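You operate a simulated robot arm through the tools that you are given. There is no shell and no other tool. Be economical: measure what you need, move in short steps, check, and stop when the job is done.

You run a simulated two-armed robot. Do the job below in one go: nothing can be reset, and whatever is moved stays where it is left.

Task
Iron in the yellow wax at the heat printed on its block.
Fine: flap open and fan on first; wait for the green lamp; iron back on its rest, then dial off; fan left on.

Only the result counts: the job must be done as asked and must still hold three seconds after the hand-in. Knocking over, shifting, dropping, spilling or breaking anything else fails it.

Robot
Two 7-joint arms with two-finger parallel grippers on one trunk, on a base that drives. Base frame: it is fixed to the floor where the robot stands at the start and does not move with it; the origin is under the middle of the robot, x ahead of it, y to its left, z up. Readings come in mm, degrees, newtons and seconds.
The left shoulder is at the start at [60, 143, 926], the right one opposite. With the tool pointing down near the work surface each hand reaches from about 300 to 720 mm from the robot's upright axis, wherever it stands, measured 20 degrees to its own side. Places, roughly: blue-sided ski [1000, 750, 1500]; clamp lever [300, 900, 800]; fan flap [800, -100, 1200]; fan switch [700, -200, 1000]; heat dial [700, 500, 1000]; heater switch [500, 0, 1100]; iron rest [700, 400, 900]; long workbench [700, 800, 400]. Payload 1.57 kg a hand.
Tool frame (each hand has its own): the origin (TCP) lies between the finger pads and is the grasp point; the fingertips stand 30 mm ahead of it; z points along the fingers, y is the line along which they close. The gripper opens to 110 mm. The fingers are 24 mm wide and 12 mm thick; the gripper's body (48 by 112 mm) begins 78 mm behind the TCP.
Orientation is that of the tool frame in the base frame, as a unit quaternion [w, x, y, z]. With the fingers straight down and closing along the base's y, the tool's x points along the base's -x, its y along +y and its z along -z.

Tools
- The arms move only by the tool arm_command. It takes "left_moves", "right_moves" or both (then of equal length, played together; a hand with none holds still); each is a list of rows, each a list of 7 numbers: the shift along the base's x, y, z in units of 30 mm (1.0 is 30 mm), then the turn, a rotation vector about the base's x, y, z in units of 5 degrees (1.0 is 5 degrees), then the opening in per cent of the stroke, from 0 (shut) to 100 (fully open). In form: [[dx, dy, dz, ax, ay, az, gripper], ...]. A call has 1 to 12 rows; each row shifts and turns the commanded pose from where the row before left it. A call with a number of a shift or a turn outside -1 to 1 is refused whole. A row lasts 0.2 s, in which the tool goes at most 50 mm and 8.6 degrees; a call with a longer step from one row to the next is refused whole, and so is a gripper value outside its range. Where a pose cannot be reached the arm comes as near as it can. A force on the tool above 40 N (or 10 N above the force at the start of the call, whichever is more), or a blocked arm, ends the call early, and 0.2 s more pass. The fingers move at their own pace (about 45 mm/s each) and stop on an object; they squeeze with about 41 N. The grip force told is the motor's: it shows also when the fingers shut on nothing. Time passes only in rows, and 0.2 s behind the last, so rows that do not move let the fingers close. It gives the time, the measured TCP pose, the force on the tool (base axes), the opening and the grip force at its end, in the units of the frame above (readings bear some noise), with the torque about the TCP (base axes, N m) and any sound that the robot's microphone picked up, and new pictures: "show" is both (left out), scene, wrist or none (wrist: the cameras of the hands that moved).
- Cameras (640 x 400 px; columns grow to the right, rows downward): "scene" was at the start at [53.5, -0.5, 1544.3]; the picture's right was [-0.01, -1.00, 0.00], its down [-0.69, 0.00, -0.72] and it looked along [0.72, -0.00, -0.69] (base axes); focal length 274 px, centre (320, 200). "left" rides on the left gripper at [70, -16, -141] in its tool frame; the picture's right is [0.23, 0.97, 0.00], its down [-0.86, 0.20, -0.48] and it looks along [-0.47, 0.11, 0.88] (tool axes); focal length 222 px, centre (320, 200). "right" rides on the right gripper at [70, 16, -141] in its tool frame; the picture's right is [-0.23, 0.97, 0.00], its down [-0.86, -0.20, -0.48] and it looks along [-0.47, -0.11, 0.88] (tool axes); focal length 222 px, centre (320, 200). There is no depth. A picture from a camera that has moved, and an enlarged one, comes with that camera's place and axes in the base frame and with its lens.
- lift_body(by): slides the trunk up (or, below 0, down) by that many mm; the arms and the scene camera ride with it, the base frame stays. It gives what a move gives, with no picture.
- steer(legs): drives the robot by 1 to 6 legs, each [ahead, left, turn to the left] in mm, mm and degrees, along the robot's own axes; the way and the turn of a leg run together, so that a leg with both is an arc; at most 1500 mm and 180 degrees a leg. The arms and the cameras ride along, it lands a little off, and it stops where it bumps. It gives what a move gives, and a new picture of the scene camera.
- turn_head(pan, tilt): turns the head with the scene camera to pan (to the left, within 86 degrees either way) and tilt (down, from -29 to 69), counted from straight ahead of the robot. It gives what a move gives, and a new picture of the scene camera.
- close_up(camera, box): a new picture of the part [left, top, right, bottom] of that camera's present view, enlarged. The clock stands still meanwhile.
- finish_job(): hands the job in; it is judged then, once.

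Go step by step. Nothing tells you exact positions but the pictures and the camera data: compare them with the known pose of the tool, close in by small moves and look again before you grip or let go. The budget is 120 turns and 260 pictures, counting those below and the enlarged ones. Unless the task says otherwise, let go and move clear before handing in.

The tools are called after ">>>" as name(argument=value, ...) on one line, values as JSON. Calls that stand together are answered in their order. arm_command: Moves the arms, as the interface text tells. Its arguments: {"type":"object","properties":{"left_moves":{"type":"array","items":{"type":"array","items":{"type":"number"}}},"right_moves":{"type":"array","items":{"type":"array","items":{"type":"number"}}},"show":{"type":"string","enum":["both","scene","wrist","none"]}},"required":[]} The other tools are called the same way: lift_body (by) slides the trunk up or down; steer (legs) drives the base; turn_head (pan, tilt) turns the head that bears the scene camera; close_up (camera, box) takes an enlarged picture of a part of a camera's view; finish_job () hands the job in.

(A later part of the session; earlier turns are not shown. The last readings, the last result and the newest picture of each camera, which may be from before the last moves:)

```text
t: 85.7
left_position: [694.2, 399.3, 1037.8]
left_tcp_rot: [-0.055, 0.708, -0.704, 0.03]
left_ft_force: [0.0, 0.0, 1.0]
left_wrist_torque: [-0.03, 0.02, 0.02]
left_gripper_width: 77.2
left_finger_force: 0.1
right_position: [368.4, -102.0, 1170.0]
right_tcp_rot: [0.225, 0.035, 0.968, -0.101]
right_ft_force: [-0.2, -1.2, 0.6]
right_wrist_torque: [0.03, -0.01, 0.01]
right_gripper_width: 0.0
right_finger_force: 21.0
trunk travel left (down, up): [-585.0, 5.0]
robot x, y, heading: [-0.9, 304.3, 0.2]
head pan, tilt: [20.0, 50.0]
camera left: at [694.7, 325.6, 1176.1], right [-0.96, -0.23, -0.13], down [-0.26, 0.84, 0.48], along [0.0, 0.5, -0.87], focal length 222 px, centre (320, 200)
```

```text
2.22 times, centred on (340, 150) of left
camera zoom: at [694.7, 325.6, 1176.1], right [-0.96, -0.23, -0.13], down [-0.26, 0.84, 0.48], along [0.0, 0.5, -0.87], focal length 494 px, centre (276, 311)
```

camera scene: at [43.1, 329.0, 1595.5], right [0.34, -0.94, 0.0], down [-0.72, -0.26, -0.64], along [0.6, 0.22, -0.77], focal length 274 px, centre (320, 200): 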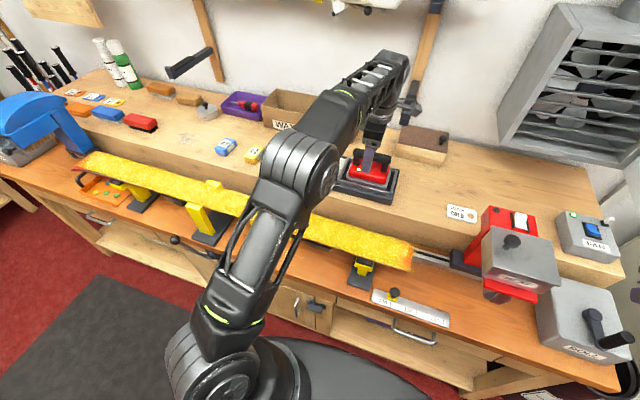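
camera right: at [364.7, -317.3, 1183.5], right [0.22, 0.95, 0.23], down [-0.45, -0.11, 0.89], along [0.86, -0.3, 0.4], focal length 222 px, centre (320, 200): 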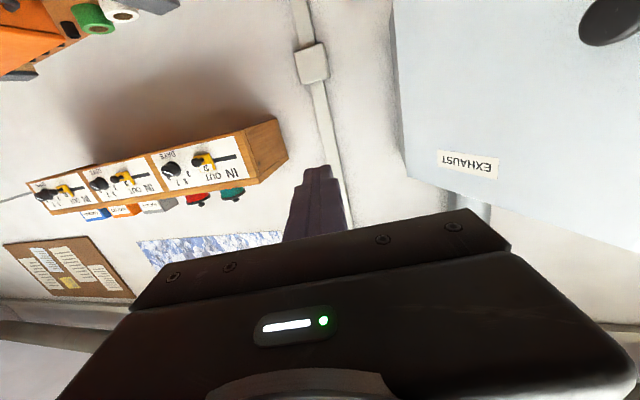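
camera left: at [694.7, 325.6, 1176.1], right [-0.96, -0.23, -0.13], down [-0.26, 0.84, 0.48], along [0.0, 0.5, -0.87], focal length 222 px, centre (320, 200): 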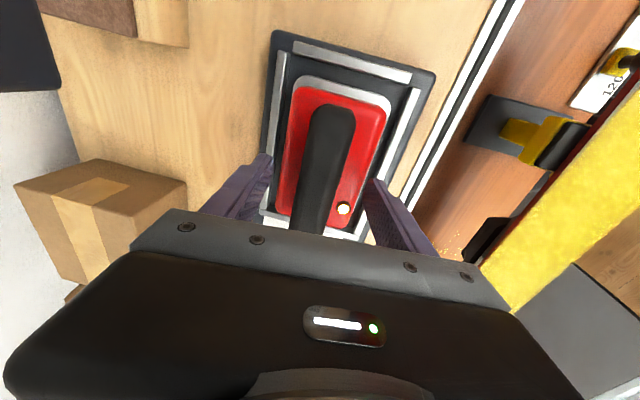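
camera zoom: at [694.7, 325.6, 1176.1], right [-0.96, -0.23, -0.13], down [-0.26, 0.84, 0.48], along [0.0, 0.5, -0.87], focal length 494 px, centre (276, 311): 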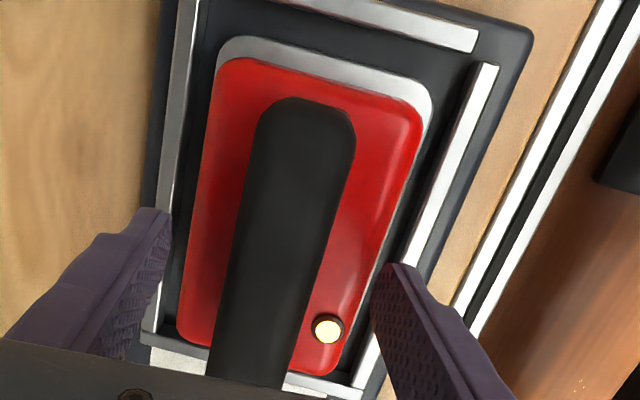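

The lamp is still amber. I'll try to level the last 7° here, then grip while it heats.

>>> arm_command(left_moves=[[0, 0, 0, 0, 0.5, 0, 70], [0, 0, 0, 0, 0.5, 0, 70], [0, 0, 0, 0, 0.4, 0, 70], [0, 0, 0, 0, 0, 0, 70], [0, 0, 0, 0, 0, 0, 70], [0, 0, 0, 0, 0, 0, 70], [0, 0, 0, 0, 0, 0, 70], [0, 0, 0, 0, 0, 0, 70], [0, 0, 0, 0, 0, 0, 70], [0, 0, 0, 0, 0, 0, 70]], show="none")

>>> close_up(camera="left", box=[220, 60, 460, 240])

>>> close_up(camera="scene", box=[310, 110, 430, 215])

```text
t: 87.9
left_position: [695.8, 397.9, 1036.1]
left_tcp_rot: [-0.056, 0.708, -0.704, 0.031]
left_ft_force: [-0.6, -0.3, 0.1]
left_wrist_torque: [0.01, 0.02, 0.0]
left_gripper_width: 77.1
left_finger_force: 0.0
left hand out of reach, approached as far as the arm can: row 2
right_position: [367.6, -101.2, 1170.7]
right_tcp_rot: [0.225, 0.035, 0.968, -0.101]
right_ft_force: [-0.3, -0.8, -0.8]
right_wrist_torque: [0.01, 0.01, 0.0]
right_gripper_width: 0.0
right_finger_force: 21.2
trunk travel left (down, up): [-585.0, 5.0]
robot x, y, heading: [1.4, 302.6, 0.1]
head pan, tilt: [20.0, 50.0]
```

```text
2.22 times, centred on (340, 150) of left
camera zoom: at [694.7, 325.6, 1176.1], right [-0.96, -0.23, -0.13], down [-0.26, 0.84, 0.48], along [0.0, 0.5, -0.87], focal length 494 px, centre (276, 311)
```

zoom: 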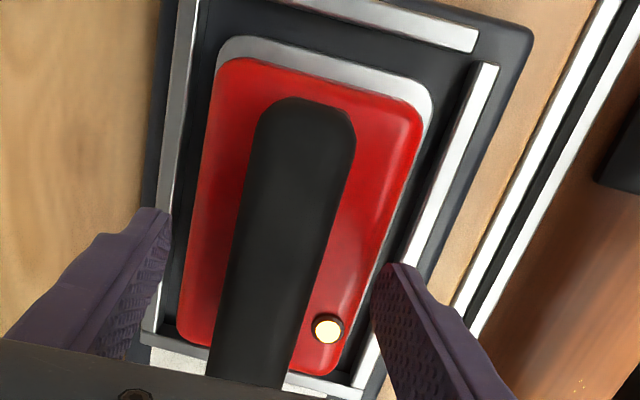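

```text
3.81 times, centred on (370, 162) of scene
camera zoom: at [43.2, 329.0, 1595.5], right [0.34, -0.94, 0.0], down [-0.72, -0.26, -0.64], along [0.6, 0.22, -0.77], focal length 1044 px, centre (130, 343)
```

zoom: 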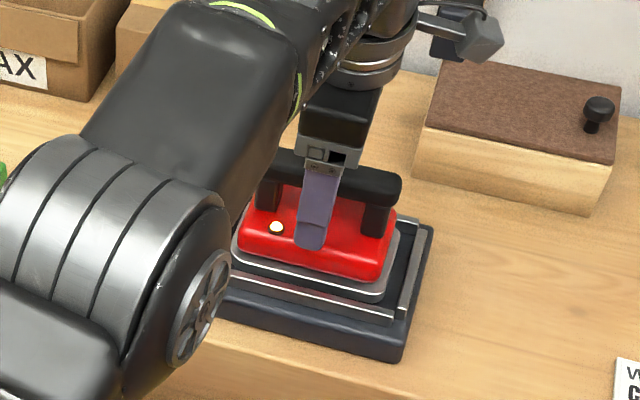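

The wrist can't level further here, so I'll accept it. I'll close on the handle now and keep waiting for green.

>>> arm_command(left_moves=[[0, 0, 0, 0, 0, 0, 40], [0, 0, 0, 0, 0, 0, 20], [0, 0, 0, 0, 0, 0, 0], [0, 0, 0, 0, 0, 0, 0], [0, 0, 0, 0, 0, 0, 0], [0, 0, 0, 0, 0, 0, 0], [0, 0, 0, 0, 0, 0, 0], [0, 0, 0, 0, 0, 0, 0], [0, 0, 0, 0, 0, 0, 0], [0, 0, 0, 0, 0, 0, 0], [0, 0, 0, 0, 0, 0, 0], [0, 0, 0, 0, 0, 0, 0]], show="none")

>>> arm_command(left_moves=[[0, 0, 0, 0, 0, 0, 0], [0, 0, 0, 0, 0, 0, 0], [0, 0, 0, 0, 0, 0, 0], [0, 0, 0, 0, 0, 0, 0], [0, 0, 0, 0, 0, 0, 0], [0, 0, 0, 0, 0, 0, 0], [0, 0, 0, 0, 0, 0, 0], [0, 0, 0, 0, 0, 0, 0], [0, 0, 0, 0, 0, 0, 0], [0, 0, 0, 0, 0, 0, 0], [0, 0, 0, 0, 0, 0, 0], [0, 0, 0, 0, 0, 0, 0]], show="none")

>>> close_up(camera="left", box=[220, 60, 460, 240])

>>> close_up(camera="scene", box=[310, 110, 430, 215])

```text
t: 90.5
left_position: [695.9, 399.7, 1038.2]
left_tcp_rot: [-0.056, 0.708, -0.703, 0.03]
left_ft_force: [1.4, 1.8, 15.4]
left_wrist_torque: [-0.07, 0.57, -0.17]
left_gripper_width: 28.2
left_finger_force: 38.6
right_position: [367.7, -102.5, 1171.1]
right_tcp_rot: [0.225, 0.034, 0.969, -0.102]
right_ft_force: [-0.1, 0.0, 0.2]
right_wrist_torque: [0.0, -0.02, 0.0]
right_gripper_width: 0.1
right_finger_force: 21.4
trunk travel left (down, up): [-585.0, 5.0]
robot x, y, heading: [-4.5, 300.1, 0.1]
head pan, tilt: [20.0, 50.0]
```

```text
t: 93.1
left_position: [694.3, 399.7, 1038.0]
left_tcp_rot: [-0.056, 0.708, -0.704, 0.031]
left_ft_force: [-0.1, 0.7, 17.6]
left_wrist_torque: [-0.1, 0.67, -0.2]
left_gripper_width: 28.3
left_finger_force: 38.2
right_position: [367.0, -101.1, 1170.0]
right_tcp_rot: [0.225, 0.034, 0.969, -0.101]
right_ft_force: [1.1, -0.2, -0.7]
right_wrist_torque: [0.03, 0.01, -0.01]
right_gripper_width: 0.1
right_finger_force: 21.3
trunk travel left (down, up): [-585.0, 5.0]
robot x, y, heading: [1.5, 304.2, 0.4]
head pan, tilt: [20.0, 50.0]
```

```text
2.22 times, centred on (340, 150) of left
camera zoom: at [693.4, 325.6, 1177.3], right [-0.96, -0.23, -0.13], down [-0.26, 0.84, 0.48], along [0.0, 0.5, -0.87], focal length 494 px, centre (276, 311)
```

zoom: 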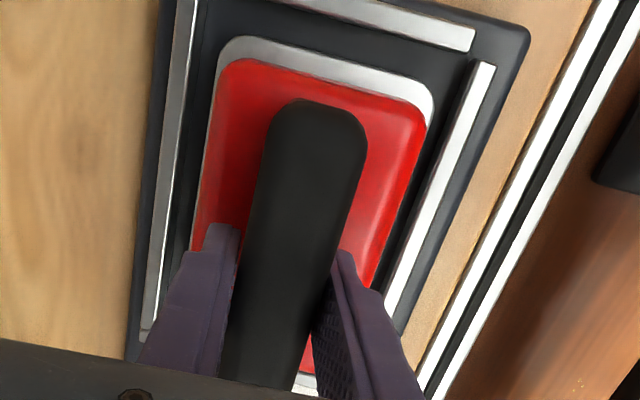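

```text
3.81 times, centred on (370, 162) of scene
camera zoom: at [41.3, 329.0, 1595.6], right [0.34, -0.94, 0.0], down [-0.72, -0.26, -0.64], along [0.6, 0.22, -0.77], focal length 1044 px, centre (130, 343)
```

zoom: 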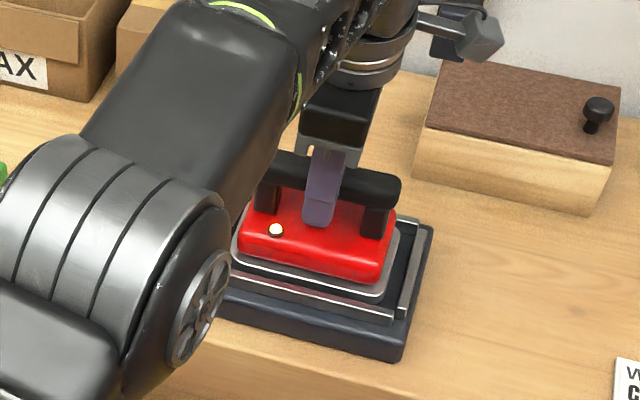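

The handle is gripped (28 mm). I'll wait more for the lamp.

>>> arm_command(left_moves=[[0, 0, 0, 0, 0, 0, 0], [0, 0, 0, 0, 0, 0, 0], [0, 0, 0, 0, 0, 0, 0], [0, 0, 0, 0, 0, 0, 0], [0, 0, 0, 0, 0, 0, 0], [0, 0, 0, 0, 0, 0, 0], [0, 0, 0, 0, 0, 0, 0], [0, 0, 0, 0, 0, 0, 0], [0, 0, 0, 0, 0, 0, 0], [0, 0, 0, 0, 0, 0, 0], [0, 0, 0, 0, 0, 0, 0], [0, 0, 0, 0, 0, 0, 0]], show="none")

>>> arm_command(left_moves=[[0, 0, 0, 0, 0, 0, 0], [0, 0, 0, 0, 0, 0, 0], [0, 0, 0, 0, 0, 0, 0], [0, 0, 0, 0, 0, 0, 0], [0, 0, 0, 0, 0, 0, 0], [0, 0, 0, 0, 0, 0, 0], [0, 0, 0, 0, 0, 0, 0], [0, 0, 0, 0, 0, 0, 0], [0, 0, 0, 0, 0, 0, 0], [0, 0, 0, 0, 0, 0, 0], [0, 0, 0, 0, 0, 0, 0], [0, 0, 0, 0, 0, 0, 0]], show="none")

>>> arm_command(left_moves=[[0, 0, 0, 0, 0, 0, 0], [0, 0, 0, 0, 0, 0, 0], [0, 0, 0, 0, 0, 0, 0], [0, 0, 0, 0, 0, 0, 0], [0, 0, 0, 0, 0, 0, 0], [0, 0, 0, 0, 0, 0, 0], [0, 0, 0, 0, 0, 0, 0], [0, 0, 0, 0, 0, 0, 0], [0, 0, 0, 0, 0, 0, 0], [0, 0, 0, 0, 0, 0, 0], [0, 0, 0, 0, 0, 0, 0], [0, 0, 0, 0, 0, 0, 0]], show="none")

>>> close_up(camera="scene", box=[310, 110, 430, 215])

```text
t: 95.7
left_position: [693.5, 399.6, 1037.7]
left_tcp_rot: [-0.057, 0.708, -0.703, 0.03]
left_ft_force: [0.1, 1.4, 16.8]
left_wrist_torque: [0.13, 0.67, 0.14]
left_gripper_width: 28.4
left_finger_force: 38.8
right_position: [367.3, -101.5, 1170.8]
right_tcp_rot: [0.225, 0.035, 0.968, -0.101]
right_ft_force: [0.5, 0.4, -0.4]
right_wrist_torque: [0.01, -0.01, 0.01]
right_gripper_width: 0.2
right_finger_force: 21.5
trunk travel left (down, up): [-585.0, 5.0]
robot x, y, heading: [1.2, 305.7, 0.3]
head pan, tilt: [20.0, 50.0]
```

```text
t: 98.3
left_position: [694.0, 399.7, 1038.1]
left_tcp_rot: [-0.057, 0.708, -0.703, 0.031]
left_ft_force: [-0.7, 0.2, 13.1]
left_wrist_torque: [0.13, 0.65, 0.18]
left_gripper_width: 28.1
left_finger_force: 38.8
right_position: [367.1, -101.7, 1170.8]
right_tcp_rot: [0.224, 0.034, 0.969, -0.102]
right_ft_force: [-0.7, -0.6, 0.0]
right_wrist_torque: [-0.02, 0.01, -0.02]
right_gripper_width: 0.0
right_finger_force: 20.7
trunk travel left (down, up): [-585.0, 5.0]
robot x, y, heading: [2.5, 302.5, 0.2]
head pan, tilt: [20.0, 50.0]
```

```text
t: 100.9
left_position: [694.4, 400.2, 1037.5]
left_tcp_rot: [-0.058, 0.708, -0.703, 0.03]
left_ft_force: [-2.1, 0.8, 10.1]
left_wrist_torque: [-0.12, 0.65, -0.22]
left_gripper_width: 28.5
left_finger_force: 38.3
right_position: [367.8, -101.6, 1170.6]
right_tcp_rot: [0.224, 0.034, 0.969, -0.101]
right_ft_force: [-0.1, 0.1, -0.3]
right_wrist_torque: [0.0, 0.0, -0.02]
right_gripper_width: 0.0
right_finger_force: 21.8
trunk travel left (down, up): [-585.0, 5.0]
robot x, y, heading: [-0.5, 304.7, 0.5]
head pan, tilt: [20.0, 50.0]
```

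```text
3.81 times, centred on (370, 162) of scene
camera zoom: at [41.7, 328.9, 1595.6], right [0.34, -0.94, 0.0], down [-0.72, -0.26, -0.64], along [0.6, 0.22, -0.77], focal length 1044 px, centre (130, 343)
```

zoom: 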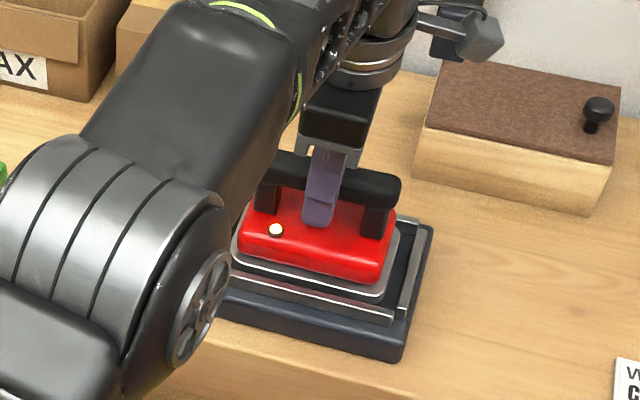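

It's still amber. I'll use the waiting time to survey the ski with the head.

>>> turn_head(pan=55, tilt=50)

>>> close_up(camera="scene", box=[120, 40, 420, 230])

>>> arm_command(left_moves=[[0, 0, 0, 0, 0, 0, 0], [0, 0, 0, 0, 0, 0, 0], [0, 0, 0, 0, 0, 0, 0], [0, 0, 0, 0, 0, 0, 0], [0, 0, 0, 0, 0, 0, 0], [0, 0, 0, 0, 0, 0, 0], [0, 0, 0, 0, 0, 0, 0], [0, 0, 0, 0, 0, 0, 0], [0, 0, 0, 0, 0, 0, 0], [0, 0, 0, 0, 0, 0, 0], [0, 0, 0, 0, 0, 0, 0], [0, 0, 0, 0, 0, 0, 0]], show="none")

>>> arm_command(left_moves=[[0, 0, 0, 0, 0, 0, 0], [0, 0, 0, 0, 0, 0, 0], [0, 0, 0, 0, 0, 0, 0], [0, 0, 0, 0, 0, 0, 0], [0, 0, 0, 0, 0, 0, 0], [0, 0, 0, 0, 0, 0, 0], [0, 0, 0, 0, 0, 0, 0], [0, 0, 0, 0, 0, 0, 0], [0, 0, 0, 0, 0, 0, 0], [0, 0, 0, 0, 0, 0, 0], [0, 0, 0, 0, 0, 0, 0], [0, 0, 0, 0, 0, 0, 0]], show="none")

>>> turn_head(pan=20, tilt=50)

>>> close_up(camera="scene", box=[310, 110, 430, 215])

```text
t: 101.9
left_position: [695.1, 398.2, 1037.8]
left_tcp_rot: [-0.057, 0.708, -0.704, 0.031]
left_ft_force: [-1.4, 1.4, 9.3]
left_wrist_torque: [-0.1, 0.68, -0.22]
left_gripper_width: 28.4
left_finger_force: 38.7
right_position: [367.6, -100.5, 1170.5]
right_tcp_rot: [0.224, 0.034, 0.969, -0.1]
right_ft_force: [-0.2, 1.3, -1.0]
right_wrist_torque: [-0.04, 0.01, 0.0]
right_gripper_width: 0.0
right_finger_force: 21.3
trunk travel left (down, up): [-585.0, 5.0]
robot x, y, heading: [-0.1, 303.6, -0.1]
head pan, tilt: [55.0, 50.0]
camera scene: at [13.6, 365.6, 1595.6], right [0.82, -0.57, 0.0], down [-0.44, -0.63, -0.64], along [0.37, 0.53, -0.77], focal length 274 px, centre (320, 200)
```

scene: 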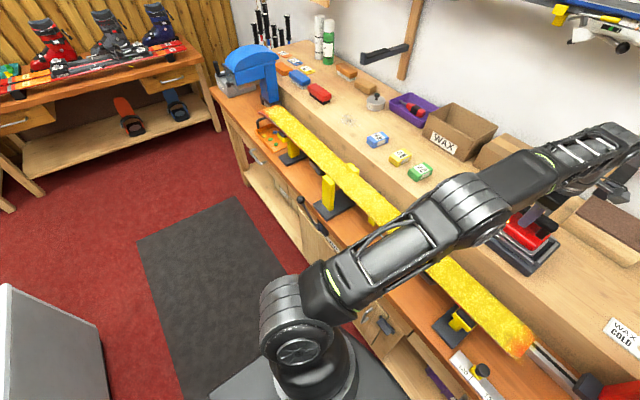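

```text
2.11 times, centred on (270, 135) of scene
camera zoom: at [13.6, 365.6, 1595.6], right [0.82, -0.57, 0.0], down [-0.44, -0.63, -0.64], along [0.37, 0.53, -0.77], focal length 577 px, centre (425, 337)
```

zoom: 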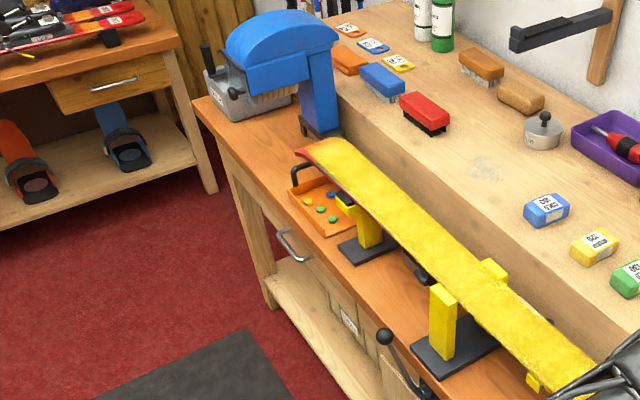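

```text
t: 104.5
left_position: [694.3, 400.1, 1037.8]
left_tcp_rot: [-0.056, 0.708, -0.703, 0.031]
left_ft_force: [-2.7, 0.0, 8.2]
left_wrist_torque: [-0.12, 0.64, -0.19]
left_gripper_width: 28.4
left_finger_force: 38.3
right_position: [368.1, -101.7, 1170.3]
right_tcp_rot: [0.224, 0.034, 0.969, -0.102]
right_ft_force: [-0.6, 0.3, 0.5]
right_wrist_torque: [0.01, -0.04, -0.04]
right_gripper_width: 0.0
right_finger_force: 21.3
trunk travel left (down, up): [-585.0, 5.0]
robot x, y, heading: [-2.5, 303.4, 0.1]
head pan, tilt: [55.0, 50.0]
```

```text
t: 107.1
left_position: [694.5, 399.7, 1038.8]
left_tcp_rot: [-0.056, 0.708, -0.703, 0.03]
left_ft_force: [-3.5, -0.5, 6.8]
left_wrist_torque: [0.12, 0.64, 0.24]
left_gripper_width: 28.3
left_finger_force: 38.1
right_position: [367.3, -101.0, 1170.3]
right_tcp_rot: [0.225, 0.034, 0.969, -0.101]
right_ft_force: [0.3, 0.0, -0.6]
right_wrist_torque: [0.03, -0.02, 0.01]
right_gripper_width: 0.2
right_finger_force: 21.6
trunk travel left (down, up): [-585.0, 5.0]
robot x, y, heading: [4.6, 305.0, -0.0]
head pan, tilt: [55.0, 50.0]
```

```text
t: 108.1
left_position: [693.9, 398.6, 1037.0]
left_tcp_rot: [-0.056, 0.708, -0.704, 0.03]
left_ft_force: [-2.9, -0.5, 6.2]
left_wrist_torque: [-0.1, 0.64, -0.16]
left_gripper_width: 28.0
left_finger_force: 38.1
right_position: [368.6, -101.2, 1170.5]
right_tcp_rot: [0.225, 0.035, 0.969, -0.101]
right_ft_force: [0.3, 0.2, -0.5]
right_wrist_torque: [0.01, 0.01, -0.03]
right_gripper_width: 0.2
right_finger_force: 21.1
trunk travel left (down, up): [-585.0, 5.0]
robot x, y, heading: [-0.3, 305.2, 0.2]
head pan, tilt: [20.0, 50.0]
camera scene: at [42.1, 328.9, 1595.6], right [0.34, -0.94, 0.0], down [-0.72, -0.26, -0.64], along [0.6, 0.22, -0.77], focal length 274 px, centre (320, 200)
```

scene: 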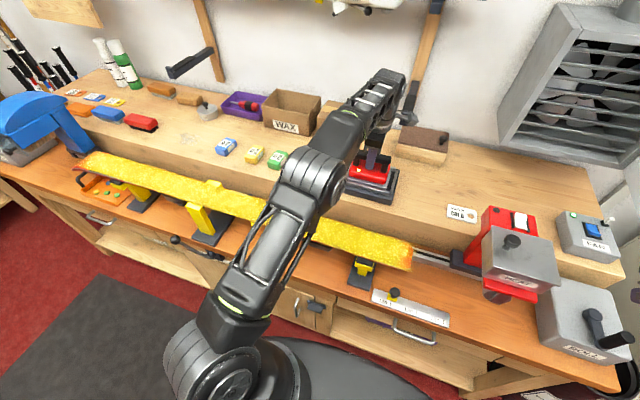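

```text
3.81 times, centred on (370, 162) of scene
camera zoom: at [42.1, 328.9, 1595.6], right [0.34, -0.94, 0.0], down [-0.72, -0.26, -0.64], along [0.6, 0.22, -0.77], focal length 1044 px, centre (130, 343)
```

zoom: 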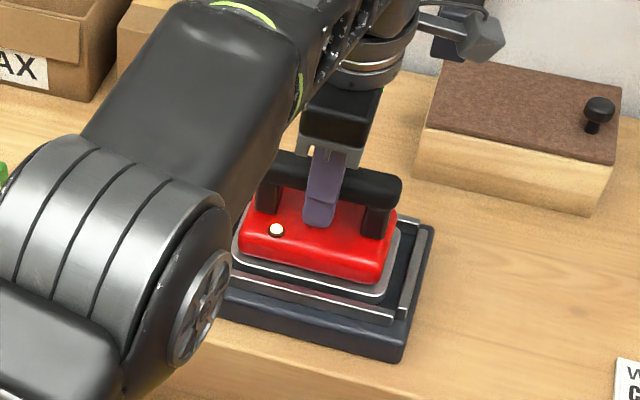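

Still amber after about 38 s. While waiting I'll zoom in on the vice jaw and the clamp lever.

>>> close_up(camera="scene", box=[140, 160, 300, 260])

>>> arm_command(left_moves=[[0, 0, 0, 0, 0, 0, 0], [0, 0, 0, 0, 0, 0, 0], [0, 0, 0, 0, 0, 0, 0], [0, 0, 0, 0, 0, 0, 0], [0, 0, 0, 0, 0, 0, 0], [0, 0, 0, 0, 0, 0, 0], [0, 0, 0, 0, 0, 0, 0], [0, 0, 0, 0, 0, 0, 0], [0, 0, 0, 0, 0, 0, 0], [0, 0, 0, 0, 0, 0, 0], [0, 0, 0, 0, 0, 0, 0], [0, 0, 0, 0, 0, 0, 0]], show="none")

>>> arm_command(left_moves=[[0, 0, 0, 0, 0, 0, 0], [0, 0, 0, 0, 0, 0, 0], [0, 0, 0, 0, 0, 0, 0], [0, 0, 0, 0, 0, 0, 0], [0, 0, 0, 0, 0, 0, 0], [0, 0, 0, 0, 0, 0, 0], [0, 0, 0, 0, 0, 0, 0], [0, 0, 0, 0, 0, 0, 0], [0, 0, 0, 0, 0, 0, 0], [0, 0, 0, 0, 0, 0, 0], [0, 0, 0, 0, 0, 0, 0], [0, 0, 0, 0, 0, 0, 0]], show="none")

>>> arm_command(left_moves=[[0, 0, 0, 0, 0, 0, 0], [0, 0, 0, 0, 0, 0, 0], [0, 0, 0, 0, 0, 0, 0], [0, 0, 0, 0, 0, 0, 0], [0, 0, 0, 0, 0, 0, 0], [0, 0, 0, 0, 0, 0, 0], [0, 0, 0, 0, 0, 0, 0], [0, 0, 0, 0, 0, 0, 0], [0, 0, 0, 0, 0, 0, 0], [0, 0, 0, 0, 0, 0, 0], [0, 0, 0, 0, 0, 0, 0], [0, 0, 0, 0, 0, 0, 0]], show="wrist")

>>> close_up(camera="scene", box=[310, 110, 430, 215])

```text
4.00 times, centred on (220, 210) of scene
camera zoom: at [42.1, 328.9, 1595.6], right [0.34, -0.94, 0.0], down [-0.72, -0.26, -0.64], along [0.6, 0.22, -0.77], focal length 1097 px, centre (720, 160)
```

zoom: 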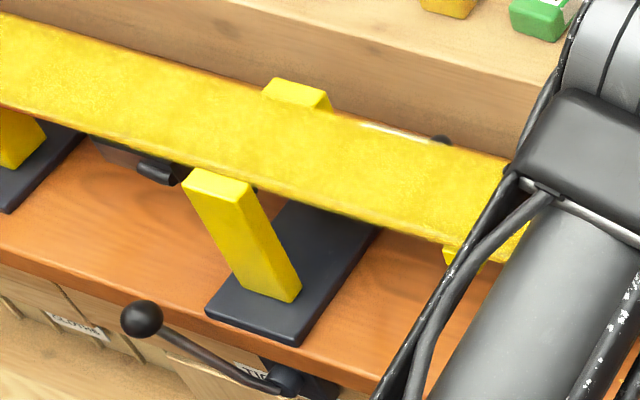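

```text
t: 110.7
left_position: [693.6, 400.1, 1038.3]
left_tcp_rot: [-0.057, 0.708, -0.703, 0.031]
left_ft_force: [-3.7, -0.7, 5.8]
left_wrist_torque: [-0.09, 0.61, -0.19]
left_gripper_width: 28.1
left_finger_force: 38.3
right_position: [367.3, -101.4, 1170.0]
right_tcp_rot: [0.225, 0.035, 0.968, -0.102]
right_ft_force: [0.2, 0.3, -0.5]
right_wrist_torque: [0.02, 0.0, -0.01]
right_gripper_width: 0.2
right_finger_force: 21.8
trunk travel left (down, up): [-585.0, 5.0]
robot x, y, heading: [-1.1, 303.8, 0.0]
head pan, tilt: [20.0, 50.0]
```

```text
t: 113.3
left_position: [695.0, 400.2, 1036.9]
left_tcp_rot: [-0.057, 0.708, -0.704, 0.031]
left_ft_force: [-5.4, -0.2, 6.8]
left_wrist_torque: [0.02, 0.8, 0.02]
left_gripper_width: 28.5
left_finger_force: 38.4
right_position: [367.5, -102.1, 1171.0]
right_tcp_rot: [0.224, 0.034, 0.969, -0.101]
right_ft_force: [-0.3, -0.7, -0.5]
right_wrist_torque: [0.06, -0.01, 0.04]
right_gripper_width: 0.3
right_finger_force: 21.0
trunk travel left (down, up): [-585.0, 5.0]
robot x, y, heading: [1.0, 299.1, 0.1]
head pan, tilt: [20.0, 50.0]
```

```text
t: 115.9
left_position: [694.7, 398.9, 1037.6]
left_tcp_rot: [-0.057, 0.708, -0.703, 0.03]
left_ft_force: [-6.4, -0.6, 5.9]
left_wrist_torque: [0.04, 0.84, 0.02]
left_gripper_width: 28.2
left_finger_force: 38.1
right_position: [368.6, -100.9, 1170.0]
right_tcp_rot: [0.224, 0.035, 0.969, -0.1]
right_ft_force: [-0.8, 0.3, -0.4]
right_wrist_torque: [0.0, -0.01, -0.01]
right_gripper_width: 0.0
right_finger_force: 21.7
trunk travel left (down, up): [-585.0, 5.0]
robot x, y, heading: [-0.9, 299.9, -0.2]
head pan, tilt: [20.0, 50.0]
camera left: at [693.7, 325.5, 1176.8], right [-0.96, -0.23, -0.13], down [-0.26, 0.84, 0.48], along [0.0, 0.5, -0.87], focal length 222 px, centre (320, 200)
```

left: 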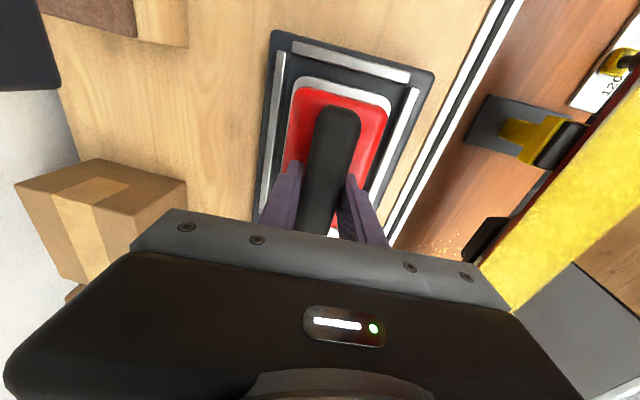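

```text
3.81 times, centred on (370, 162) of scene
camera zoom: at [41.8, 328.9, 1595.6], right [0.34, -0.94, 0.0], down [-0.72, -0.26, -0.64], along [0.6, 0.22, -0.77], focal length 1044 px, centre (130, 343)
```

zoom: 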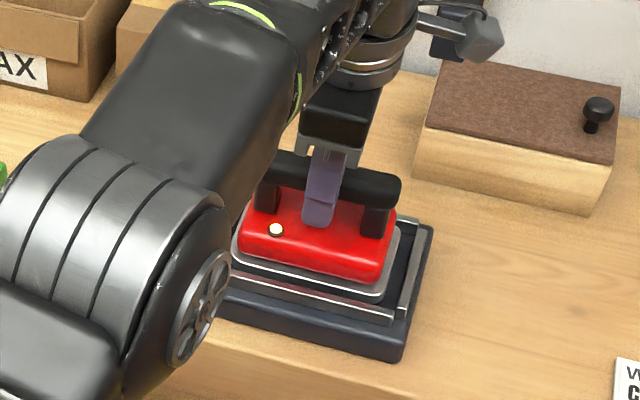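

Still amber. In case my grip keeps the iron from sitting fully on its rest, I'll open the fingers and wait without touching it.

>>> arm_command(left_moves=[[0, 0, 0, 0, 0, 0, 40], [0, 0, 0, 0, 0, 0, 70], [0, 0, 0, 0, 0, 0, 70], [0, 0, 0, 0, 0, 0, 70], [0, 0, 0, 0, 0, 0, 70], [0, 0, 0, 0, 0, 0, 70], [0, 0, 0, 0, 0, 0, 70], [0, 0, 0, 0, 0, 0, 70], [0, 0, 0, 0, 0, 0, 70], [0, 0, 0, 0, 0, 0, 70], [0, 0, 0, 0, 0, 0, 70], [0, 0, 0, 0, 0, 0, 70]], show="none")

>>> close_up(camera="scene", box=[310, 110, 430, 215])

>>> arm_command(left_moves=[[0, 0, 0, 0, 0, 0, 70], [0, 0, 0, 0, 0, 0, 70], [0, 0, 0, 0, 0, 0, 70], [0, 0, 0, 0, 0, 0, 70], [0, 0, 0, 0, 0, 0, 70], [0, 0, 0, 0, 0, 0, 70], [0, 0, 0, 0, 0, 0, 70], [0, 0, 0, 0, 0, 0, 70], [0, 0, 0, 0, 0, 0, 70], [0, 0, 0, 0, 0, 0, 70], [0, 0, 0, 0, 0, 0, 70], [0, 0, 0, 0, 0, 0, 70]], show="none")

>>> arm_command(left_moves=[[0, 0, 0, 0, 0, 0, 70], [0, 0, 0, 0, 0, 0, 70], [0, 0, 0, 0, 0, 0, 70], [0, 0, 0, 0, 0, 0, 70], [0, 0, 0, 0, 0, 0, 70], [0, 0, 0, 0, 0, 0, 70], [0, 0, 0, 0, 0, 0, 70], [0, 0, 0, 0, 0, 0, 70], [0, 0, 0, 0, 0, 0, 70], [0, 0, 0, 0, 0, 0, 70], [0, 0, 0, 0, 0, 0, 70], [0, 0, 0, 0, 0, 0, 70]], show="none")

>>> arm_command(left_moves=[[0, 0, 0, 0, 0, 0, 70], [0, 0, 0, 0, 0, 0, 70], [0, 0, 0, 0, 0, 0, 70], [0, 0, 0, 0, 0, 0, 70], [0, 0, 0, 0, 0, 0, 70], [0, 0, 0, 0, 0, 0, 70], [0, 0, 0, 0, 0, 0, 70], [0, 0, 0, 0, 0, 0, 70], [0, 0, 0, 0, 0, 0, 70], [0, 0, 0, 0, 0, 0, 70], [0, 0, 0, 0, 0, 0, 70], [0, 0, 0, 0, 0, 0, 70]], show="none")

>>> close_up(camera="left", box=[220, 60, 460, 240])

```text
t: 118.5
left_position: [696.3, 399.3, 1037.3]
left_tcp_rot: [-0.056, 0.709, -0.703, 0.029]
left_ft_force: [-0.3, 0.1, 0.0]
left_wrist_torque: [-0.02, 0.01, -0.01]
left_gripper_width: 77.1
left_finger_force: 0.0
right_position: [368.5, -101.7, 1171.2]
right_tcp_rot: [0.225, 0.035, 0.968, -0.101]
right_ft_force: [0.3, -0.1, 0.5]
right_wrist_torque: [-0.02, 0.03, 0.0]
right_gripper_width: 0.0
right_finger_force: 21.3
trunk travel left (down, up): [-585.0, 5.0]
robot x, y, heading: [-3.7, 302.0, 0.4]
head pan, tilt: [20.0, 50.0]
```

```text
3.81 times, centred on (370, 162) of scene
camera zoom: at [43.2, 329.0, 1595.5], right [0.34, -0.94, 0.0], down [-0.72, -0.26, -0.64], along [0.6, 0.22, -0.77], focal length 1044 px, centre (130, 343)
```

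zoom: 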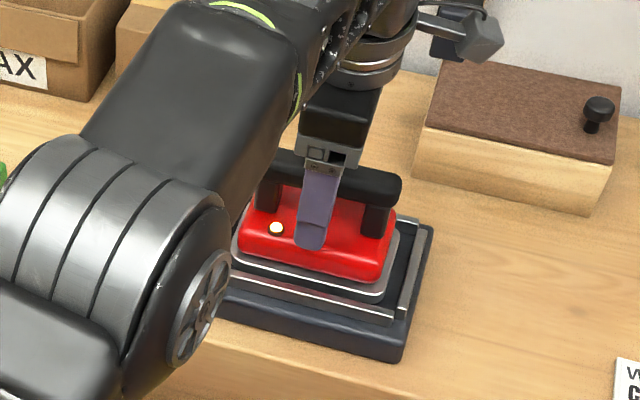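

```text
t: 121.1
left_position: [695.9, 399.7, 1036.6]
left_tcp_rot: [-0.056, 0.708, -0.703, 0.03]
left_ft_force: [0.6, -0.5, -0.4]
left_wrist_torque: [0.0, 0.04, -0.01]
left_gripper_width: 77.3
left_finger_force: 0.0
right_position: [367.4, -101.0, 1169.7]
right_tcp_rot: [0.224, 0.035, 0.969, -0.101]
right_ft_force: [0.2, -0.5, 0.4]
right_wrist_torque: [0.0, 0.02, 0.03]
right_gripper_width: 0.1
right_finger_force: 21.0
trunk travel left (down, up): [-585.0, 5.0]
robot x, y, heading: [-3.2, 300.7, 0.3]
head pan, tilt: [20.0, 50.0]
```

```text
t: 123.7
left_position: [696.5, 398.9, 1037.1]
left_tcp_rot: [-0.056, 0.708, -0.703, 0.03]
left_ft_force: [0.1, 0.3, 0.5]
left_wrist_torque: [0.0, -0.01, -0.01]
left_gripper_width: 77.2
left_finger_force: 0.1
right_position: [368.5, -100.5, 1169.7]
right_tcp_rot: [0.224, 0.034, 0.969, -0.102]
right_ft_force: [1.0, 0.0, 0.6]
right_wrist_torque: [0.0, -0.04, 0.01]
right_gripper_width: 0.1
right_finger_force: 22.3
trunk travel left (down, up): [-585.0, 5.0]
robot x, y, heading: [3.5, 297.9, 0.0]
head pan, tilt: [20.0, 50.0]
```

```text
t: 126.3
left_position: [695.9, 399.3, 1037.1]
left_tcp_rot: [-0.056, 0.708, -0.704, 0.029]
left_ft_force: [-0.2, 0.6, -0.1]
left_wrist_torque: [-0.03, 0.02, -0.02]
left_gripper_width: 77.1
left_finger_force: 0.0
right_position: [368.1, -101.4, 1169.5]
right_tcp_rot: [0.224, 0.034, 0.969, -0.1]
right_ft_force: [-0.2, -0.4, -0.3]
right_wrist_torque: [0.0, 0.01, -0.01]
right_gripper_width: 0.0
right_finger_force: 21.1
trunk travel left (down, up): [-585.0, 5.0]
robot x, y, heading: [-4.3, 301.2, 0.2]
head pan, tilt: [20.0, 50.0]
```

```text
2.22 times, centred on (340, 150) of left
camera zoom: at [694.7, 325.6, 1176.1], right [-0.96, -0.23, -0.13], down [-0.26, 0.84, 0.48], along [0.0, 0.5, -0.87], focal length 494 px, centre (276, 311)
```

zoom: 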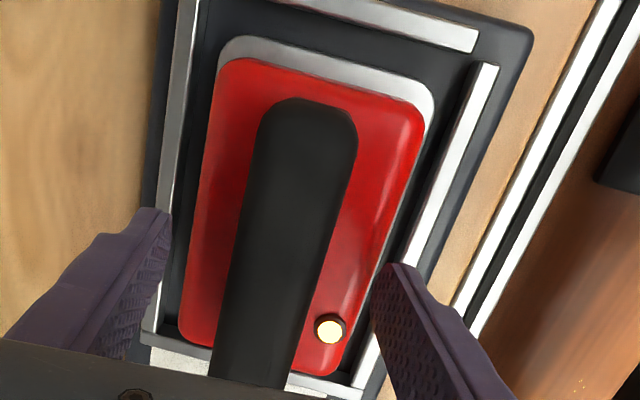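

Still heating. I'll keep waiting without contact.

>>> arm_command(left_moves=[[0, 0, 0, 0, 0, 0, 70], [0, 0, 0, 0, 0, 0, 70], [0, 0, 0, 0, 0, 0, 70], [0, 0, 0, 0, 0, 0, 70], [0, 0, 0, 0, 0, 0, 70], [0, 0, 0, 0, 0, 0, 70], [0, 0, 0, 0, 0, 0, 70], [0, 0, 0, 0, 0, 0, 70], [0, 0, 0, 0, 0, 0, 70], [0, 0, 0, 0, 0, 0, 70], [0, 0, 0, 0, 0, 0, 70], [0, 0, 0, 0, 0, 0, 70]], show="none")

>>> arm_command(left_moves=[[0, 0, 0, 0, 0, 0, 70], [0, 0, 0, 0, 0, 0, 70], [0, 0, 0, 0, 0, 0, 70], [0, 0, 0, 0, 0, 0, 70], [0, 0, 0, 0, 0, 0, 70], [0, 0, 0, 0, 0, 0, 70], [0, 0, 0, 0, 0, 0, 70], [0, 0, 0, 0, 0, 0, 70], [0, 0, 0, 0, 0, 0, 70], [0, 0, 0, 0, 0, 0, 70], [0, 0, 0, 0, 0, 0, 70], [0, 0, 0, 0, 0, 0, 70]], show="none")

>>> arm_command(left_moves=[[0, 0, 0, 0, 0, 0, 70], [0, 0, 0, 0, 0, 0, 70], [0, 0, 0, 0, 0, 0, 70], [0, 0, 0, 0, 0, 0, 70], [0, 0, 0, 0, 0, 0, 70], [0, 0, 0, 0, 0, 0, 70], [0, 0, 0, 0, 0, 0, 70], [0, 0, 0, 0, 0, 0, 70], [0, 0, 0, 0, 0, 0, 70], [0, 0, 0, 0, 0, 0, 70], [0, 0, 0, 0, 0, 0, 70], [0, 0, 0, 0, 0, 0, 70]], show="none")

>>> arm_command(left_moves=[[0, 0, 0, 0, 0, 0, 70], [0, 0, 0, 0, 0, 0, 70], [0, 0, 0, 0, 0, 0, 70], [0, 0, 0, 0, 0, 0, 70], [0, 0, 0, 0, 0, 0, 70], [0, 0, 0, 0, 0, 0, 70], [0, 0, 0, 0, 0, 0, 70], [0, 0, 0, 0, 0, 0, 70], [0, 0, 0, 0, 0, 0, 70], [0, 0, 0, 0, 0, 0, 70], [0, 0, 0, 0, 0, 0, 70], [0, 0, 0, 0, 0, 0, 70]], show="none")

>>> arm_command(left_moves=[[0, 0, 0, 0, 0, 0, 70], [0, 0, 0, 0, 0, 0, 70], [0, 0, 0, 0, 0, 0, 70], [0, 0, 0, 0, 0, 0, 70], [0, 0, 0, 0, 0, 0, 70], [0, 0, 0, 0, 0, 0, 70], [0, 0, 0, 0, 0, 0, 70], [0, 0, 0, 0, 0, 0, 70], [0, 0, 0, 0, 0, 0, 70], [0, 0, 0, 0, 0, 0, 70], [0, 0, 0, 0, 0, 0, 70], [0, 0, 0, 0, 0, 0, 70]], show="none")

>>> close_up(camera="left", box=[220, 60, 460, 240])

```text
t: 128.9
left_position: [695.8, 400.4, 1036.8]
left_tcp_rot: [-0.056, 0.708, -0.703, 0.03]
left_ft_force: [-0.1, -0.4, 0.0]
left_wrist_torque: [-0.01, 0.0, 0.0]
left_gripper_width: 77.1
left_finger_force: 0.0
right_position: [368.8, -100.3, 1170.3]
right_tcp_rot: [0.224, 0.034, 0.969, -0.101]
right_ft_force: [-0.2, -0.2, -0.3]
right_wrist_torque: [0.0, -0.01, 0.01]
right_gripper_width: 0.1
right_finger_force: 21.4
trunk travel left (down, up): [-585.0, 5.0]
robot x, y, heading: [-1.2, 303.6, 0.2]
head pan, tilt: [20.0, 50.0]
```

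```text
t: 131.5
left_position: [696.7, 400.2, 1037.6]
left_tcp_rot: [-0.055, 0.708, -0.703, 0.03]
left_ft_force: [1.0, -0.4, 0.1]
left_wrist_torque: [0.0, 0.02, -0.01]
left_gripper_width: 76.8
left_finger_force: 0.0
right_position: [367.9, -100.9, 1169.7]
right_tcp_rot: [0.225, 0.035, 0.969, -0.101]
right_ft_force: [0.5, 1.2, 0.0]
right_wrist_torque: [0.02, 0.01, 0.0]
right_gripper_width: 0.2
right_finger_force: 20.9
trunk travel left (down, up): [-585.0, 5.0]
robot x, y, heading: [2.9, 306.2, 0.1]
head pan, tilt: [20.0, 50.0]
```

```text
t: 134.1
left_position: [697.3, 399.5, 1037.3]
left_tcp_rot: [-0.057, 0.708, -0.703, 0.03]
left_ft_force: [-0.7, -0.3, 1.1]
left_wrist_torque: [0.01, 0.0, -0.06]
left_gripper_width: 77.1
left_finger_force: 0.0
right_position: [369.4, -101.3, 1170.9]
right_tcp_rot: [0.224, 0.034, 0.969, -0.101]
right_ft_force: [0.6, -0.6, -0.3]
right_wrist_torque: [-0.03, -0.02, 0.01]
right_gripper_width: 0.0
right_finger_force: 21.4
trunk travel left (down, up): [-585.0, 5.0]
robot x, y, heading: [-1.9, 303.1, 0.3]
head pan, tilt: [20.0, 50.0]
```

```text
t: 136.7
left_position: [694.9, 399.5, 1037.3]
left_tcp_rot: [-0.057, 0.708, -0.703, 0.029]
left_ft_force: [0.3, -0.2, -0.5]
left_wrist_torque: [0.0, -0.02, 0.0]
left_gripper_width: 77.3
left_finger_force: 0.2
right_position: [369.1, -101.0, 1170.6]
right_tcp_rot: [0.224, 0.035, 0.969, -0.102]
right_ft_force: [0.9, 0.0, -0.6]
right_wrist_torque: [0.0, 0.01, 0.02]
right_gripper_width: 0.0
right_finger_force: 21.3
trunk travel left (down, up): [-585.0, 5.0]
robot x, y, heading: [1.0, 301.9, 0.0]
head pan, tilt: [20.0, 50.0]
```

```text
t: 139.3
left_position: [695.9, 399.2, 1036.2]
left_tcp_rot: [-0.057, 0.708, -0.703, 0.029]
left_ft_force: [0.5, 0.9, -0.5]
left_wrist_torque: [-0.03, 0.0, 0.0]
left_gripper_width: 77.2
left_finger_force: 0.1
right_position: [368.2, -101.4, 1170.9]
right_tcp_rot: [0.224, 0.035, 0.969, -0.102]
right_ft_force: [-0.5, 0.3, -0.7]
right_wrist_torque: [0.0, 0.01, 0.03]
right_gripper_width: 0.0
right_finger_force: 21.3
trunk travel left (down, up): [-585.0, 5.0]
robot x, y, heading: [-1.6, 304.0, 0.3]
head pan, tilt: [20.0, 50.0]
```

```text
2.22 times, centred on (340, 150) of left
camera zoom: at [694.7, 325.6, 1176.1], right [-0.96, -0.23, -0.13], down [-0.26, 0.84, 0.48], along [0.0, 0.5, -0.87], focal length 494 px, centre (276, 311)
```

zoom: 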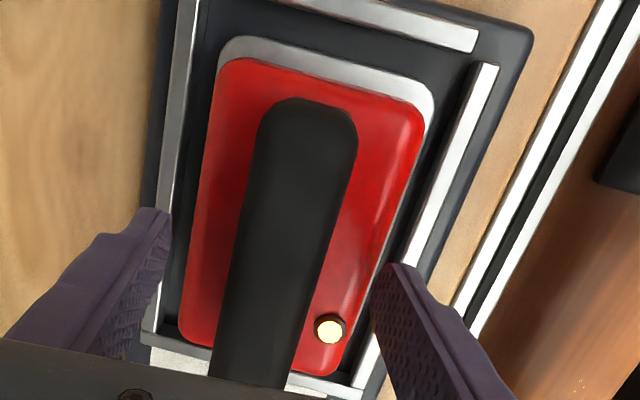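

Still amber at 70 s. I'll wait a longer stretch.

>>> arm_command(left_moves=[[0, 0, 0, 0, 0, 0, 70], [0, 0, 0, 0, 0, 0, 70], [0, 0, 0, 0, 0, 0, 70], [0, 0, 0, 0, 0, 0, 70], [0, 0, 0, 0, 0, 0, 70], [0, 0, 0, 0, 0, 0, 70], [0, 0, 0, 0, 0, 0, 70], [0, 0, 0, 0, 0, 0, 70], [0, 0, 0, 0, 0, 0, 70], [0, 0, 0, 0, 0, 0, 70], [0, 0, 0, 0, 0, 0, 70], [0, 0, 0, 0, 0, 0, 70]], show="none")

>>> arm_command(left_moves=[[0, 0, 0, 0, 0, 0, 70], [0, 0, 0, 0, 0, 0, 70], [0, 0, 0, 0, 0, 0, 70], [0, 0, 0, 0, 0, 0, 70], [0, 0, 0, 0, 0, 0, 70], [0, 0, 0, 0, 0, 0, 70], [0, 0, 0, 0, 0, 0, 70], [0, 0, 0, 0, 0, 0, 70], [0, 0, 0, 0, 0, 0, 70], [0, 0, 0, 0, 0, 0, 70], [0, 0, 0, 0, 0, 0, 70], [0, 0, 0, 0, 0, 0, 70]], show="none")

>>> arm_command(left_moves=[[0, 0, 0, 0, 0, 0, 70], [0, 0, 0, 0, 0, 0, 70], [0, 0, 0, 0, 0, 0, 70], [0, 0, 0, 0, 0, 0, 70], [0, 0, 0, 0, 0, 0, 70], [0, 0, 0, 0, 0, 0, 70], [0, 0, 0, 0, 0, 0, 70], [0, 0, 0, 0, 0, 0, 70], [0, 0, 0, 0, 0, 0, 70], [0, 0, 0, 0, 0, 0, 70], [0, 0, 0, 0, 0, 0, 70], [0, 0, 0, 0, 0, 0, 70]], show="none")

>>> arm_command(left_moves=[[0, 0, 0, 0, 0, 0, 70], [0, 0, 0, 0, 0, 0, 70], [0, 0, 0, 0, 0, 0, 70], [0, 0, 0, 0, 0, 0, 70], [0, 0, 0, 0, 0, 0, 70], [0, 0, 0, 0, 0, 0, 70], [0, 0, 0, 0, 0, 0, 70], [0, 0, 0, 0, 0, 0, 70], [0, 0, 0, 0, 0, 0, 70], [0, 0, 0, 0, 0, 0, 70], [0, 0, 0, 0, 0, 0, 70], [0, 0, 0, 0, 0, 0, 70]], show="none")

>>> arm_command(left_moves=[[0, 0, 0, 0, 0, 0, 70], [0, 0, 0, 0, 0, 0, 70], [0, 0, 0, 0, 0, 0, 70], [0, 0, 0, 0, 0, 0, 70], [0, 0, 0, 0, 0, 0, 70], [0, 0, 0, 0, 0, 0, 70], [0, 0, 0, 0, 0, 0, 70], [0, 0, 0, 0, 0, 0, 70], [0, 0, 0, 0, 0, 0, 70], [0, 0, 0, 0, 0, 0, 70], [0, 0, 0, 0, 0, 0, 70], [0, 0, 0, 0, 0, 0, 70]], show="none")

>>> arm_command(left_moves=[[0, 0, 0, 0, 0, 0, 70], [0, 0, 0, 0, 0, 0, 70], [0, 0, 0, 0, 0, 0, 70], [0, 0, 0, 0, 0, 0, 70], [0, 0, 0, 0, 0, 0, 70], [0, 0, 0, 0, 0, 0, 70], [0, 0, 0, 0, 0, 0, 70], [0, 0, 0, 0, 0, 0, 70], [0, 0, 0, 0, 0, 0, 70], [0, 0, 0, 0, 0, 0, 70], [0, 0, 0, 0, 0, 0, 70], [0, 0, 0, 0, 0, 0, 70]], show="none")

>>> arm_command(left_moves=[[0, 0, 0, 0, 0, 0, 70], [0, 0, 0, 0, 0, 0, 70], [0, 0, 0, 0, 0, 0, 70], [0, 0, 0, 0, 0, 0, 70], [0, 0, 0, 0, 0, 0, 70], [0, 0, 0, 0, 0, 0, 70], [0, 0, 0, 0, 0, 0, 70], [0, 0, 0, 0, 0, 0, 70], [0, 0, 0, 0, 0, 0, 70], [0, 0, 0, 0, 0, 0, 70], [0, 0, 0, 0, 0, 0, 70], [0, 0, 0, 0, 0, 0, 70]], show="none")

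>>> close_up(camera="left", box=[220, 60, 460, 240])

>>> close_up(camera="scene", box=[290, 110, 430, 215])

```text
t: 141.9
left_position: [696.0, 399.0, 1036.9]
left_tcp_rot: [-0.056, 0.708, -0.703, 0.03]
left_ft_force: [-0.4, -0.3, 0.2]
left_wrist_torque: [0.02, 0.01, 0.0]
left_gripper_width: 77.2
left_finger_force: 0.0
right_position: [368.6, -100.6, 1169.8]
right_tcp_rot: [0.224, 0.035, 0.969, -0.101]
right_ft_force: [0.1, -0.1, 0.6]
right_wrist_torque: [0.0, -0.02, 0.01]
right_gripper_width: 0.0
right_finger_force: 20.9
trunk travel left (down, up): [-585.0, 5.0]
robot x, y, heading: [3.7, 300.6, -0.1]
head pan, tilt: [20.0, 50.0]
```

```text
t: 144.5
left_position: [695.2, 399.9, 1035.6]
left_tcp_rot: [-0.056, 0.708, -0.703, 0.03]
left_ft_force: [0.2, -0.3, -0.2]
left_wrist_torque: [0.01, 0.0, 0.01]
left_gripper_width: 76.9
left_finger_force: 0.0
right_position: [368.7, -101.0, 1169.6]
right_tcp_rot: [0.224, 0.034, 0.969, -0.102]
right_ft_force: [-0.4, 0.0, -0.2]
right_wrist_torque: [-0.02, 0.05, -0.03]
right_gripper_width: 0.0
right_finger_force: 20.8
trunk travel left (down, up): [-585.0, 5.0]
robot x, y, heading: [-0.5, 303.4, 0.1]
head pan, tilt: [20.0, 50.0]
```

```text
t: 147.1
left_position: [696.3, 399.0, 1037.6]
left_tcp_rot: [-0.056, 0.708, -0.703, 0.03]
left_ft_force: [0.0, -0.2, 0.1]
left_wrist_torque: [0.01, -0.05, -0.01]
left_gripper_width: 76.9
left_finger_force: 0.1
right_position: [369.1, -100.3, 1170.4]
right_tcp_rot: [0.224, 0.036, 0.969, -0.102]
right_ft_force: [-0.5, -0.2, 0.6]
right_wrist_torque: [0.01, 0.01, -0.01]
right_gripper_width: 0.0
right_finger_force: 21.5
trunk travel left (down, up): [-585.0, 5.0]
robot x, y, heading: [-0.8, 305.6, -0.0]
head pan, tilt: [20.0, 50.0]
```

```text
t: 149.7
left_position: [696.0, 400.3, 1037.3]
left_tcp_rot: [-0.056, 0.708, -0.703, 0.029]
left_ft_force: [-0.3, 0.8, 0.4]
left_wrist_torque: [0.02, -0.01, 0.01]
left_gripper_width: 76.9
left_finger_force: 0.0
right_position: [368.6, -100.2, 1169.6]
right_tcp_rot: [0.225, 0.034, 0.969, -0.101]
right_ft_force: [0.2, -0.5, -0.7]
right_wrist_torque: [-0.01, 0.03, 0.0]
right_gripper_width: 0.4
right_finger_force: 21.3
trunk travel left (down, up): [-585.0, 5.0]
robot x, y, heading: [2.5, 301.1, 0.1]
head pan, tilt: [20.0, 50.0]
```

```text
t: 152.3
left_position: [695.6, 400.4, 1037.1]
left_tcp_rot: [-0.056, 0.708, -0.704, 0.03]
left_ft_force: [-0.2, 0.3, -1.0]
left_wrist_torque: [-0.01, -0.01, 0.02]
left_gripper_width: 76.9
left_finger_force: 0.2
right_position: [368.4, -100.7, 1171.0]
right_tcp_rot: [0.224, 0.035, 0.969, -0.102]
right_ft_force: [-0.5, -0.3, 0.1]
right_wrist_torque: [0.02, 0.01, -0.02]
right_gripper_width: 0.1
right_finger_force: 20.7
trunk travel left (down, up): [-585.0, 5.0]
robot x, y, heading: [-1.9, 304.1, 0.1]
head pan, tilt: [20.0, 50.0]
```

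```text
t: 154.9
left_position: [694.8, 399.3, 1037.2]
left_tcp_rot: [-0.057, 0.708, -0.703, 0.03]
left_ft_force: [0.3, -0.4, 0.6]
left_wrist_torque: [0.0, 0.03, 0.0]
left_gripper_width: 76.8
left_finger_force: 0.1
right_position: [369.7, -100.4, 1171.4]
right_tcp_rot: [0.224, 0.034, 0.969, -0.101]
right_ft_force: [0.0, -0.1, -0.1]
right_wrist_torque: [-0.01, -0.02, -0.02]
right_gripper_width: 0.0
right_finger_force: 21.4
trunk travel left (down, up): [-585.0, 5.0]
robot x, y, heading: [-1.6, 304.3, 0.2]
head pan, tilt: [20.0, 50.0]
```

```text
t: 157.5
left_position: [694.1, 399.2, 1035.9]
left_tcp_rot: [-0.057, 0.708, -0.703, 0.03]
left_ft_force: [0.1, -0.4, 0.0]
left_wrist_torque: [0.02, 0.01, 0.02]
left_gripper_width: 76.8
left_finger_force: 0.1
right_position: [368.5, -101.8, 1169.9]
right_tcp_rot: [0.224, 0.035, 0.969, -0.101]
right_ft_force: [0.3, 0.4, 0.1]
right_wrist_torque: [0.02, -0.02, -0.02]
right_gripper_width: 0.2
right_finger_force: 21.3
trunk travel left (down, up): [-585.0, 5.0]
robot x, y, heading: [4.8, 301.9, -0.0]
head pan, tilt: [20.0, 50.0]
```

```text
2.22 times, centred on (340, 150) of left
camera zoom: at [694.7, 325.6, 1176.1], right [-0.96, -0.23, -0.13], down [-0.26, 0.84, 0.48], along [0.0, 0.5, -0.87], focal length 494 px, centre (276, 311)
```

zoom: 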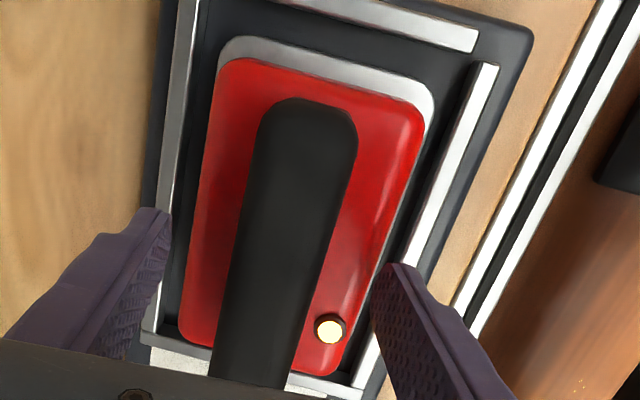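

```text
3.81 times, centred on (360, 162) of scene
camera zoom: at [43.2, 329.0, 1595.5], right [0.34, -0.94, 0.0], down [-0.72, -0.26, -0.64], along [0.6, 0.22, -0.77], focal length 1044 px, centre (168, 343)
```

zoom: 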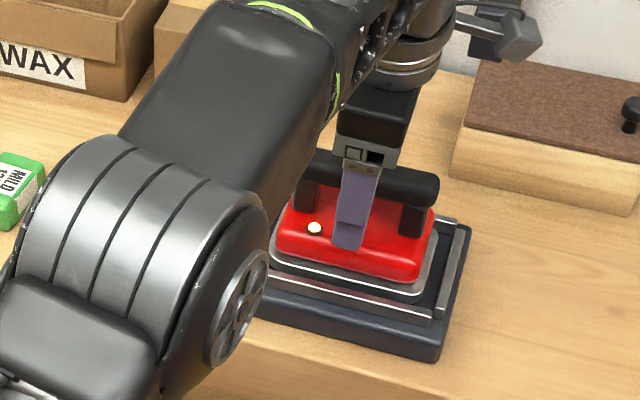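

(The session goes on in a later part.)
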